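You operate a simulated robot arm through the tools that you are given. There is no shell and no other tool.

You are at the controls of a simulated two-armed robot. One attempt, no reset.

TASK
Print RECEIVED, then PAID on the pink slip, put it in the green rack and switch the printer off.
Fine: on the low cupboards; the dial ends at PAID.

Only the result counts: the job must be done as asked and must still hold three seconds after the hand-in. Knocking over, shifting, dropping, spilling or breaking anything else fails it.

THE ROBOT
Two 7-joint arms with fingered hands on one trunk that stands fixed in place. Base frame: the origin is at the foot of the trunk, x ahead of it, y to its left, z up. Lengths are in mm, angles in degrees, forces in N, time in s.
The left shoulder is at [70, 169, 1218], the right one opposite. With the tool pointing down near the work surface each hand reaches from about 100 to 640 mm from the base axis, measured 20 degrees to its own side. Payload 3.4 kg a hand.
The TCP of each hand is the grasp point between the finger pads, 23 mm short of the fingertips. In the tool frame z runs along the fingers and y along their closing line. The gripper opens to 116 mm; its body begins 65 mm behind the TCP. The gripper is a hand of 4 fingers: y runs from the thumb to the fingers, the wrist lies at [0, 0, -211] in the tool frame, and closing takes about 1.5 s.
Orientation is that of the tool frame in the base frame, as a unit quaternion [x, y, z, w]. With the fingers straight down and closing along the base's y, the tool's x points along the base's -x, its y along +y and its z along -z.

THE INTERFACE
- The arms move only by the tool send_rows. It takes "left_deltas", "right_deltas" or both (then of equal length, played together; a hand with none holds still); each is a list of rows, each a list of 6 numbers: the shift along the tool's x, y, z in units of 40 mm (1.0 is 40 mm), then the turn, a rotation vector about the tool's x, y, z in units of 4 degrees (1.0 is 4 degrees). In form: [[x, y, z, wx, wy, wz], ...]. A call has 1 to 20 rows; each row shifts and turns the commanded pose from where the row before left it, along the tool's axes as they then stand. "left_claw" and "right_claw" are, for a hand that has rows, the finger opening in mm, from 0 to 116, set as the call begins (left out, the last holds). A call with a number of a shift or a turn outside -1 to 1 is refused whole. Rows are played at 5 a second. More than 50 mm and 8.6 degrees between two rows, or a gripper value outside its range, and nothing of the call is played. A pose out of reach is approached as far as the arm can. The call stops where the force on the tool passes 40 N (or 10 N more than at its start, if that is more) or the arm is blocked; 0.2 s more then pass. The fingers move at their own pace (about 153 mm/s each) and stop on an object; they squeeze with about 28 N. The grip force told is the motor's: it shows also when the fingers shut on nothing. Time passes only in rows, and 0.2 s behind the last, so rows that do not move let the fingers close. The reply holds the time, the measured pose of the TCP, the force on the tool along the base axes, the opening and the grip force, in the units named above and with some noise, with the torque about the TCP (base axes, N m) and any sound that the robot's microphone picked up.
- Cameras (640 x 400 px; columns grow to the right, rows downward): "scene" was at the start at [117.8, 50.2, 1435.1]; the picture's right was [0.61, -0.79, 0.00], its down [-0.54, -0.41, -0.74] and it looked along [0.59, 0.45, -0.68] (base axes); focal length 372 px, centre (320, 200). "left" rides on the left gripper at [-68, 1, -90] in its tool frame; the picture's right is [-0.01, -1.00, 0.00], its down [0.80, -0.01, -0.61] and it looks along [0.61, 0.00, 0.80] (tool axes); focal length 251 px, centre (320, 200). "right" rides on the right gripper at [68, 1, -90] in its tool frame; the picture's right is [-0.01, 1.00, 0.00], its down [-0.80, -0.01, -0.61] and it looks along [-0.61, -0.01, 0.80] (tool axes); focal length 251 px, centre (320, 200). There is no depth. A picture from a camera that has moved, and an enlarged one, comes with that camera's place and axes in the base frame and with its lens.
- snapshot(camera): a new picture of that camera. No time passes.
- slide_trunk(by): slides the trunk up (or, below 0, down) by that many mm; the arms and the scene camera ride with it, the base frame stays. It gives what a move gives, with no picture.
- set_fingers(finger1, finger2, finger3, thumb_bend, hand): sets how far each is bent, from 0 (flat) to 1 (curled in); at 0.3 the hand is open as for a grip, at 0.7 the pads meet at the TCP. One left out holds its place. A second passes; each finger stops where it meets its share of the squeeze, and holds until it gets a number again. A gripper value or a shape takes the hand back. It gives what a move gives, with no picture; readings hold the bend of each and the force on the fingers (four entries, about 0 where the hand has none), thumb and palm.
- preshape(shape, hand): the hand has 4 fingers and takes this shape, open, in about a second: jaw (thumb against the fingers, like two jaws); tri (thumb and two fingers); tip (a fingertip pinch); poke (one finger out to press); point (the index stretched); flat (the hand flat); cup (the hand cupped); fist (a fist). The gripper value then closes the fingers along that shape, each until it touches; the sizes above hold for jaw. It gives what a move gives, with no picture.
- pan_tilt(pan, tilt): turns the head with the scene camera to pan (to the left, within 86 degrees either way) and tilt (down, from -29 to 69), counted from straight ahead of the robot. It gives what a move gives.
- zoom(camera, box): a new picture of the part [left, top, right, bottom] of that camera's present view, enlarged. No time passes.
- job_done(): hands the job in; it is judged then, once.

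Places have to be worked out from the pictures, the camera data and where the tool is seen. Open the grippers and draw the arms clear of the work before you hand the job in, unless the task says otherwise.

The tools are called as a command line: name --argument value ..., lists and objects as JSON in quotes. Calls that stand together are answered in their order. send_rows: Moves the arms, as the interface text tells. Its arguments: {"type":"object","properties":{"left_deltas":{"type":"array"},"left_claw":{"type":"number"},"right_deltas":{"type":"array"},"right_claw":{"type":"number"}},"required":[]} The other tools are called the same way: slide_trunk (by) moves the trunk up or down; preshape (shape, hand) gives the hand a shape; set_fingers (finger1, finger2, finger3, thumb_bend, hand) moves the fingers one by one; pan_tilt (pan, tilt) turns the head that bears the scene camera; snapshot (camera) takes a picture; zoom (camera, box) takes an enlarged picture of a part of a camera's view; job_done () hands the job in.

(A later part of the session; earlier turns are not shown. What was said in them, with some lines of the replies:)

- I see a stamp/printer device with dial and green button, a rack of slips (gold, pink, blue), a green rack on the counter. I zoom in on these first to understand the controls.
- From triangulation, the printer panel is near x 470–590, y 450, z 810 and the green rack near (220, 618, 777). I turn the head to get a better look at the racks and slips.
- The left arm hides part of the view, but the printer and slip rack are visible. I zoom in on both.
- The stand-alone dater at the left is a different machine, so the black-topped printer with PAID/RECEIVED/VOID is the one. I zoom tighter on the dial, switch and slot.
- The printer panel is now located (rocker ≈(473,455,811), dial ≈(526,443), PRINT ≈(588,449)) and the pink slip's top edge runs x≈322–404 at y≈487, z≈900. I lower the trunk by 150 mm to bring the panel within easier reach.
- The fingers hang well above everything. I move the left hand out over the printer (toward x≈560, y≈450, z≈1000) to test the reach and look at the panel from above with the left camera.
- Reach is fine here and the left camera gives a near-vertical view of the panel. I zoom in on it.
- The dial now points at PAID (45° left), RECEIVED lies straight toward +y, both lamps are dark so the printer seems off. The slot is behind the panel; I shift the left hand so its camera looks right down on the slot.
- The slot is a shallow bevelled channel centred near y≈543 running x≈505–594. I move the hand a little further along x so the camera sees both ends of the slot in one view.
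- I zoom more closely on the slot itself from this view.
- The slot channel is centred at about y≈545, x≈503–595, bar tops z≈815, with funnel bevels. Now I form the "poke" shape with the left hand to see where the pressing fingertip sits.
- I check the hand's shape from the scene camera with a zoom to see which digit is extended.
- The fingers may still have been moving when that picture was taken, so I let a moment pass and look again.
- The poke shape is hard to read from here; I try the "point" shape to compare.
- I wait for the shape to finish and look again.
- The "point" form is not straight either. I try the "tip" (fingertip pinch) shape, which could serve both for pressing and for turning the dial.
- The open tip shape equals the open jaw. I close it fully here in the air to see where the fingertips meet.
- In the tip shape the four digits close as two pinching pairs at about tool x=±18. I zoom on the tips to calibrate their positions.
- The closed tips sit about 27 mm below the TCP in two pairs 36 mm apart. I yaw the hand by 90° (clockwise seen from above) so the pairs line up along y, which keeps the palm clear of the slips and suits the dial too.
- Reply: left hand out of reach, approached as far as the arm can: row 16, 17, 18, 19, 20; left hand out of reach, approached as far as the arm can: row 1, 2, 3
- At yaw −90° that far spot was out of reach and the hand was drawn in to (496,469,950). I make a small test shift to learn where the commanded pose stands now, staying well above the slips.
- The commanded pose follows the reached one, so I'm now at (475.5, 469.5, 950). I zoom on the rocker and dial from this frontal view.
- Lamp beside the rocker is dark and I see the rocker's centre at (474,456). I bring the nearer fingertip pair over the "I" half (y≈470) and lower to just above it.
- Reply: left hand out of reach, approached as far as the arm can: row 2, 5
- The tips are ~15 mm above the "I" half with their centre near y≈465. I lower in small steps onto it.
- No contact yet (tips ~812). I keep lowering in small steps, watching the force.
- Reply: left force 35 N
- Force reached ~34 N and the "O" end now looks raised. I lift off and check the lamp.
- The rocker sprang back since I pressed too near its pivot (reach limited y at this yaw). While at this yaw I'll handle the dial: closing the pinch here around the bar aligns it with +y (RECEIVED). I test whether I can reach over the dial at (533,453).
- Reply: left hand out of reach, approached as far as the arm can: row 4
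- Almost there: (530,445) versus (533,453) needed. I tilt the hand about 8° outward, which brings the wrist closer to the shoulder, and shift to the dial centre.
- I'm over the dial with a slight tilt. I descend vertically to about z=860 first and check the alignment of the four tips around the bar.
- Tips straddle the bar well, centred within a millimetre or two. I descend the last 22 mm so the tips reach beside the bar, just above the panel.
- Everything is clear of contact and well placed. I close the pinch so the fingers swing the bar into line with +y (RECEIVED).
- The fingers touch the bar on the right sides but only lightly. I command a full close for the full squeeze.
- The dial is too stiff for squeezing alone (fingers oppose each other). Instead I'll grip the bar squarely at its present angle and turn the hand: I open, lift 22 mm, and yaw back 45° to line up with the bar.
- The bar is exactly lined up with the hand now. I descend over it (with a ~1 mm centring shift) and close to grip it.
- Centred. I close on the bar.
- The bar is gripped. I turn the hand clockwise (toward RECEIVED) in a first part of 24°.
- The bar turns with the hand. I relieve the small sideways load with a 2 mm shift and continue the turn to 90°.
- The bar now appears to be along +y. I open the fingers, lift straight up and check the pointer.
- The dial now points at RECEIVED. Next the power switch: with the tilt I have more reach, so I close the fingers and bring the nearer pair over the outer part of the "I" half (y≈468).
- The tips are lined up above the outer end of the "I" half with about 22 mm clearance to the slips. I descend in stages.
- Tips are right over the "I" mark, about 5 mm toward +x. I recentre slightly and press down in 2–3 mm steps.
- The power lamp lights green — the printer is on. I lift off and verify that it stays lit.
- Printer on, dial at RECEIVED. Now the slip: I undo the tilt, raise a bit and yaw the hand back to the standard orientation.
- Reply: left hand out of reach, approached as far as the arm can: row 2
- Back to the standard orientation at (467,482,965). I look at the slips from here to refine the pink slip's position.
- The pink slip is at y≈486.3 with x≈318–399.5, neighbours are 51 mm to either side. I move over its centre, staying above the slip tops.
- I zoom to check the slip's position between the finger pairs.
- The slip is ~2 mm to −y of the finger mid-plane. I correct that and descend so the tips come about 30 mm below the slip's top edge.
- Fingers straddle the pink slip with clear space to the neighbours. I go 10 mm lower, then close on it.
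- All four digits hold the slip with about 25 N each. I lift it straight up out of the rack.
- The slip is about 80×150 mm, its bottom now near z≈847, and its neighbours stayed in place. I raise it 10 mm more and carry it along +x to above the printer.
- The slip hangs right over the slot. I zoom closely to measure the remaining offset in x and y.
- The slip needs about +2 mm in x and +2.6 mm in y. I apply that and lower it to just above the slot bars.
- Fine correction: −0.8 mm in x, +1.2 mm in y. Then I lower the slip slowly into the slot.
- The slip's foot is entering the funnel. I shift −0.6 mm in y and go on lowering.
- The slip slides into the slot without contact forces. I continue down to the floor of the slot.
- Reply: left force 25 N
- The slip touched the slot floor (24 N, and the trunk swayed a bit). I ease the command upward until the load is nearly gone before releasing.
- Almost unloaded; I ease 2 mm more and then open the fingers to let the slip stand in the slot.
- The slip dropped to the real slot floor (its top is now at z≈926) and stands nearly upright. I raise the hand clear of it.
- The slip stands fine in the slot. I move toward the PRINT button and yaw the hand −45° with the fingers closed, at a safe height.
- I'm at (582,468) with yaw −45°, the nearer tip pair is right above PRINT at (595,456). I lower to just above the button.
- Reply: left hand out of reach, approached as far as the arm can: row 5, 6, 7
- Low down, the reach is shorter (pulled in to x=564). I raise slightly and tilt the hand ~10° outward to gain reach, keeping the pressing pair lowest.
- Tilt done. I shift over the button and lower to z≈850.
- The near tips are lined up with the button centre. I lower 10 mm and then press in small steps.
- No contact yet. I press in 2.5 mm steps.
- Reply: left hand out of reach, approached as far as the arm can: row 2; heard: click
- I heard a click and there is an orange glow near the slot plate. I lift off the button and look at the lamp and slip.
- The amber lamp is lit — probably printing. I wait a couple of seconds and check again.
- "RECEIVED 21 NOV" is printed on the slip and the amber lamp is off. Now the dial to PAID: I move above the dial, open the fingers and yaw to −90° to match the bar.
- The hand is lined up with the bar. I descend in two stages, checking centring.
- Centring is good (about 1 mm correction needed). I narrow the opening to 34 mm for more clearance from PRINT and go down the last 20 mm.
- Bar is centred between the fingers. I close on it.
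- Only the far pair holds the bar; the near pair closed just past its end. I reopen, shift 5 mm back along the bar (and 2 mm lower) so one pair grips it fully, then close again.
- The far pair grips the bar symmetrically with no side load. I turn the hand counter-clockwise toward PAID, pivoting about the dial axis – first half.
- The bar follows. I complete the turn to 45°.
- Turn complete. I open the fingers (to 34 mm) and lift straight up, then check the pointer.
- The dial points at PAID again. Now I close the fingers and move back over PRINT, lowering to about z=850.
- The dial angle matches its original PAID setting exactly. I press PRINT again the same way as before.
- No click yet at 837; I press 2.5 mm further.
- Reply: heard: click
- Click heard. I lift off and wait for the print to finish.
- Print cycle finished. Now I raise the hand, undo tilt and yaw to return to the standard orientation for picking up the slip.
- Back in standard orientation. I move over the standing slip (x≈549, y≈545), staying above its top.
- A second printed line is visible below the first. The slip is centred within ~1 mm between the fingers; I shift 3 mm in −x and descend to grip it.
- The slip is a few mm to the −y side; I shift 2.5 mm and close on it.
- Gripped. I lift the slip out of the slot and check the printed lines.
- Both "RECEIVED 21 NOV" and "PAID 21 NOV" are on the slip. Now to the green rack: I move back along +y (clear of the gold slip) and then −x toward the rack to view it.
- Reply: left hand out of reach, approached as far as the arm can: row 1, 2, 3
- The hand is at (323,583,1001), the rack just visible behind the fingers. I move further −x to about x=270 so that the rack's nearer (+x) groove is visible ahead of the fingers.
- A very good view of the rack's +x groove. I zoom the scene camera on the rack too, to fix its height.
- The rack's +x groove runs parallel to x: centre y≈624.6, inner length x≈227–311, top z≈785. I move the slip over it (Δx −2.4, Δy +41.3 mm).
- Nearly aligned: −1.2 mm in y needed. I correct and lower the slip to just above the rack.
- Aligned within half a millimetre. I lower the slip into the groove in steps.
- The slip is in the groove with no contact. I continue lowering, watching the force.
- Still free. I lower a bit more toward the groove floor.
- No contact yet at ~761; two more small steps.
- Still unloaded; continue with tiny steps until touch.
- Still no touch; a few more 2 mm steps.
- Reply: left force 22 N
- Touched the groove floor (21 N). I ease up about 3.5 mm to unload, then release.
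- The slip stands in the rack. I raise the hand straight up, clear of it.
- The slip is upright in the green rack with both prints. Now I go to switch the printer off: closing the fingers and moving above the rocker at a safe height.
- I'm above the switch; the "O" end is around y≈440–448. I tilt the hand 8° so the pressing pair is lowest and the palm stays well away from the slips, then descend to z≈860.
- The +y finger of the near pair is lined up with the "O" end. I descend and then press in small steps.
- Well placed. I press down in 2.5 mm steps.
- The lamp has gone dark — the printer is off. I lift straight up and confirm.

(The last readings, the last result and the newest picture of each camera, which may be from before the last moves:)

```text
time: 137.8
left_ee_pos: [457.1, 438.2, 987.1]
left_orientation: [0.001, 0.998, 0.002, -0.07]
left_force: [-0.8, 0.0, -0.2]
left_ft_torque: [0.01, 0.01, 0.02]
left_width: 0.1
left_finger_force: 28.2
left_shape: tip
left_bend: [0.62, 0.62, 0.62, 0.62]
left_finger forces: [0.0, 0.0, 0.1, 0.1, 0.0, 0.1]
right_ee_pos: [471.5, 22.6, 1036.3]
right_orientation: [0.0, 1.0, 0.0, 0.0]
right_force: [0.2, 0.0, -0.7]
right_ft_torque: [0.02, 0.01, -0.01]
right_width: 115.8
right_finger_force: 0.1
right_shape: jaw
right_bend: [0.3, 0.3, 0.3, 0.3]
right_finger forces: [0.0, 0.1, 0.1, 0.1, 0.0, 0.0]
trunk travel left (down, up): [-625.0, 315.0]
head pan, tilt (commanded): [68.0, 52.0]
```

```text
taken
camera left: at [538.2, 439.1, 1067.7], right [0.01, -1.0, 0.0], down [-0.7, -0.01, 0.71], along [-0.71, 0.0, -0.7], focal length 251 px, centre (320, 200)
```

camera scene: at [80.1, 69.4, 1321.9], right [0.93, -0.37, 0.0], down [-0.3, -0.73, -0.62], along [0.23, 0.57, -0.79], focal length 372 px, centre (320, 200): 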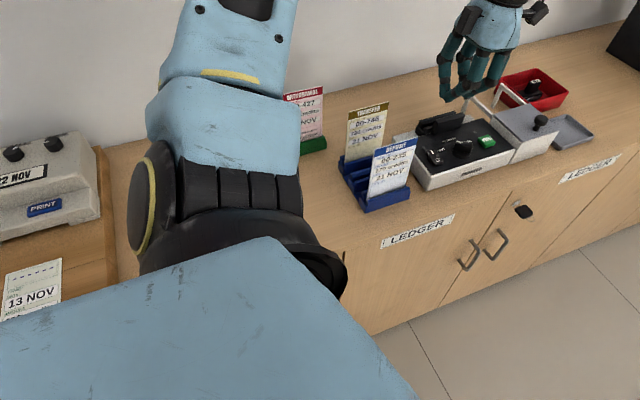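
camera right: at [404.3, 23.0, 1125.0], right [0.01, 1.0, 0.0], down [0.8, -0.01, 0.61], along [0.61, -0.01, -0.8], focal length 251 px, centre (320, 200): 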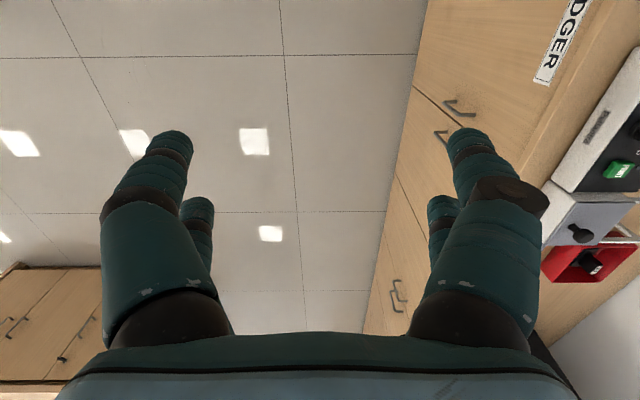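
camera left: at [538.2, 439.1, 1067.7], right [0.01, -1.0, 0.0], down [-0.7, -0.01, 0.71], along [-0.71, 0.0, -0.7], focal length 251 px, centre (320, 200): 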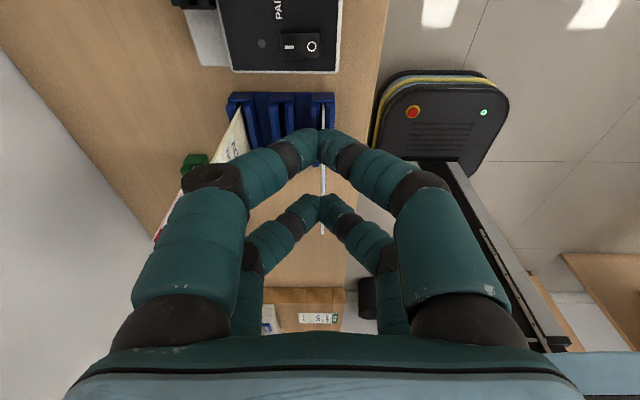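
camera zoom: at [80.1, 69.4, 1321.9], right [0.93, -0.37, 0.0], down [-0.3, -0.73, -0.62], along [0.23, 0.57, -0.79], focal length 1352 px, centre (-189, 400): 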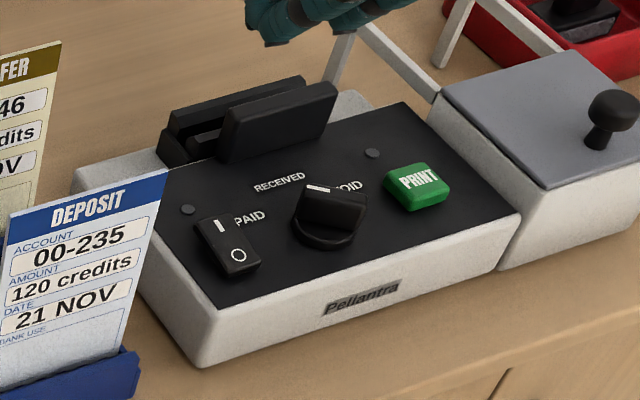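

Printer is off, dial at PAID, slip in the rack, other slips undisturbed. I now level the hand, open it and draw the left arm back in front of the counter, clear of the work.

send_rows --left_deltas '[[0, 0, -0.5, 0, -1, 0], [0, 0, -0.5, 0, -1, 0], [0, -0.7, 0, 0, 0, 0], [0, -0.8, 0, 0, 0, 0], [0.3, -0.8, 0, 0, 0, 0], [0.5, -0.8, 0, 0, 0, 0], [0.5, -0.8, 0, 0, 0, 0], [0.3, -0.5, 0, 0, 0, 0], [0, 0, 0, 0, 0, 0], [0, 0, 0, 0, 0, 0]]'

preshape --shape "jaw" --hand "left"

snapshot --camera "scene"

zoom --camera "scene" --box '[260, 60, 420, 220]'

zoom --camera "scene" --box '[400, 60, 600, 200]'

```text
time: 140.0
left_ee_pos: [398.5, 263.0, 1024.6]
left_orientation: [0.001, 1.0, 0.002, 0.0]
left_force: [1.0, 0.2, 0.1]
left_ft_torque: [0.05, 0.01, 0.02]
left_width: 0.1
left_finger_force: 27.9
left_shape: tip
left_bend: [0.62, 0.62, 0.62, 0.62]
left_finger forces: [0.0, 0.1, 0.1, 0.0, 0.0, 0.0]
right_ee_pos: [471.9, 22.1, 1036.9]
right_orientation: [0.0, 1.0, 0.0, 0.0]
right_force: [0.3, 0.6, -0.3]
right_ft_torque: [0.02, -0.01, 0.01]
right_width: 115.9
right_finger_force: 0.1
right_shape: jaw
right_bend: [0.3, 0.3, 0.3, 0.3]
right_finger forces: [0.1, 0.0, 0.1, 0.0, 0.0, 0.1]
trunk travel left (down, up): [-625.0, 315.0]
head pan, tilt (commanded): [68.0, 52.0]
```

```text
time: 140.9
left_ee_pos: [397.5, 263.2, 1025.9]
left_orientation: [0.001, 1.0, 0.002, -0.001]
left_force: [0.2, 0.3, -0.1]
left_ft_torque: [0.03, 0.01, -0.02]
left_width: 115.7
left_finger_force: 0.1
left_shape: jaw
left_bend: [0.3, 0.3, 0.3, 0.3]
left_finger forces: [0.0, 0.0, 0.1, 0.0, 0.1, 0.0]
right_ee_pos: [473.5, 22.7, 1036.8]
right_orientation: [-0.001, 1.0, 0.0, 0.0]
right_force: [0.8, 0.0, 0.2]
right_ft_torque: [0.0, -0.01, -0.05]
right_width: 115.8
right_finger_force: 0.1
right_shape: jaw
right_bend: [0.3, 0.3, 0.3, 0.3]
right_finger forces: [0.0, 0.0, 0.1, 0.1, 0.0, 0.1]
trunk travel left (down, up): [-625.0, 315.0]
head pan, tilt (commanded): [68.0, 52.0]
```

```text
taken
camera scene: at [79.9, 69.2, 1321.9], right [0.93, -0.37, 0.0], down [-0.3, -0.73, -0.62], along [0.23, 0.57, -0.79], focal length 372 px, centre (320, 200)
```

scene: 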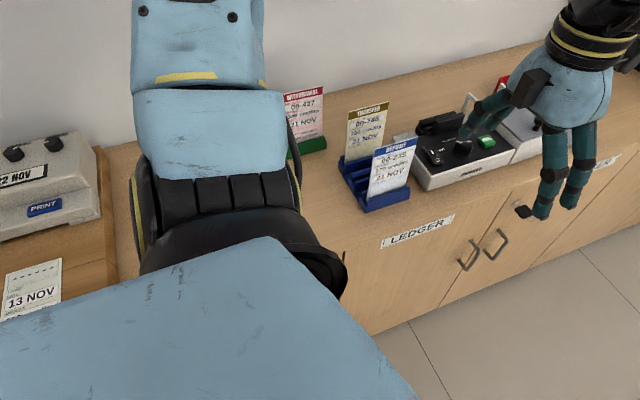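

```text
2.50 times, centred on (340, 140) of scene
camera zoom: at [79.9, 69.2, 1321.9], right [0.93, -0.37, 0.0], down [-0.3, -0.73, -0.62], along [0.23, 0.57, -0.79], focal length 929 px, centre (270, 350)
```

zoom: 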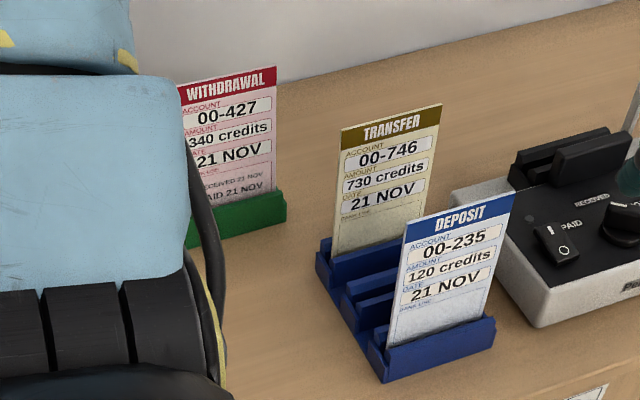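

```text
2.86 times, centred on (500, 130) of scene
camera zoom: at [79.9, 69.2, 1321.9], right [0.93, -0.37, 0.0], down [-0.3, -0.73, -0.62], along [0.23, 0.57, -0.79], focal length 1062 px, centre (-194, 400)
```

zoom: 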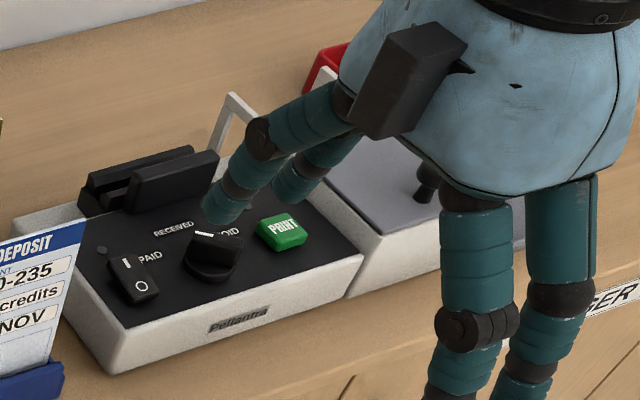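

Everything is in place: the slip with RECEIVED and PAID stands in the green rack, the printer is off with the dial at PAID, the other items are undisturbed, and both hands are open and clear. I hand in the job.

job_done

```text
The job is handed in.
```

I printed RECEIVED and then PAID on the pink slip, stood it in the green rack, switched the printer off, and handed the job in. The hand-in reply gave no verdict, so I don't know yet how it was judged.

- **Slip:** before I put it in the rack, it showed "RECEIVED 21 NOV" with "PAID 21 NOV" below it. It is upright in the rack's right-hand groove.
- **Printer:** the rocker is on "O" and the power lamp is dark. The dial is back at the same PAID angle it started from.
- **Surroundings:** in the last pictures the gold and blue slips were still in their holder and nothing else looked moved. I did not measure whether the printer itself shifted while I pressed and turned its controls.
- **Arms:** both hands are open, and the left arm is drawn back in front of the counter.
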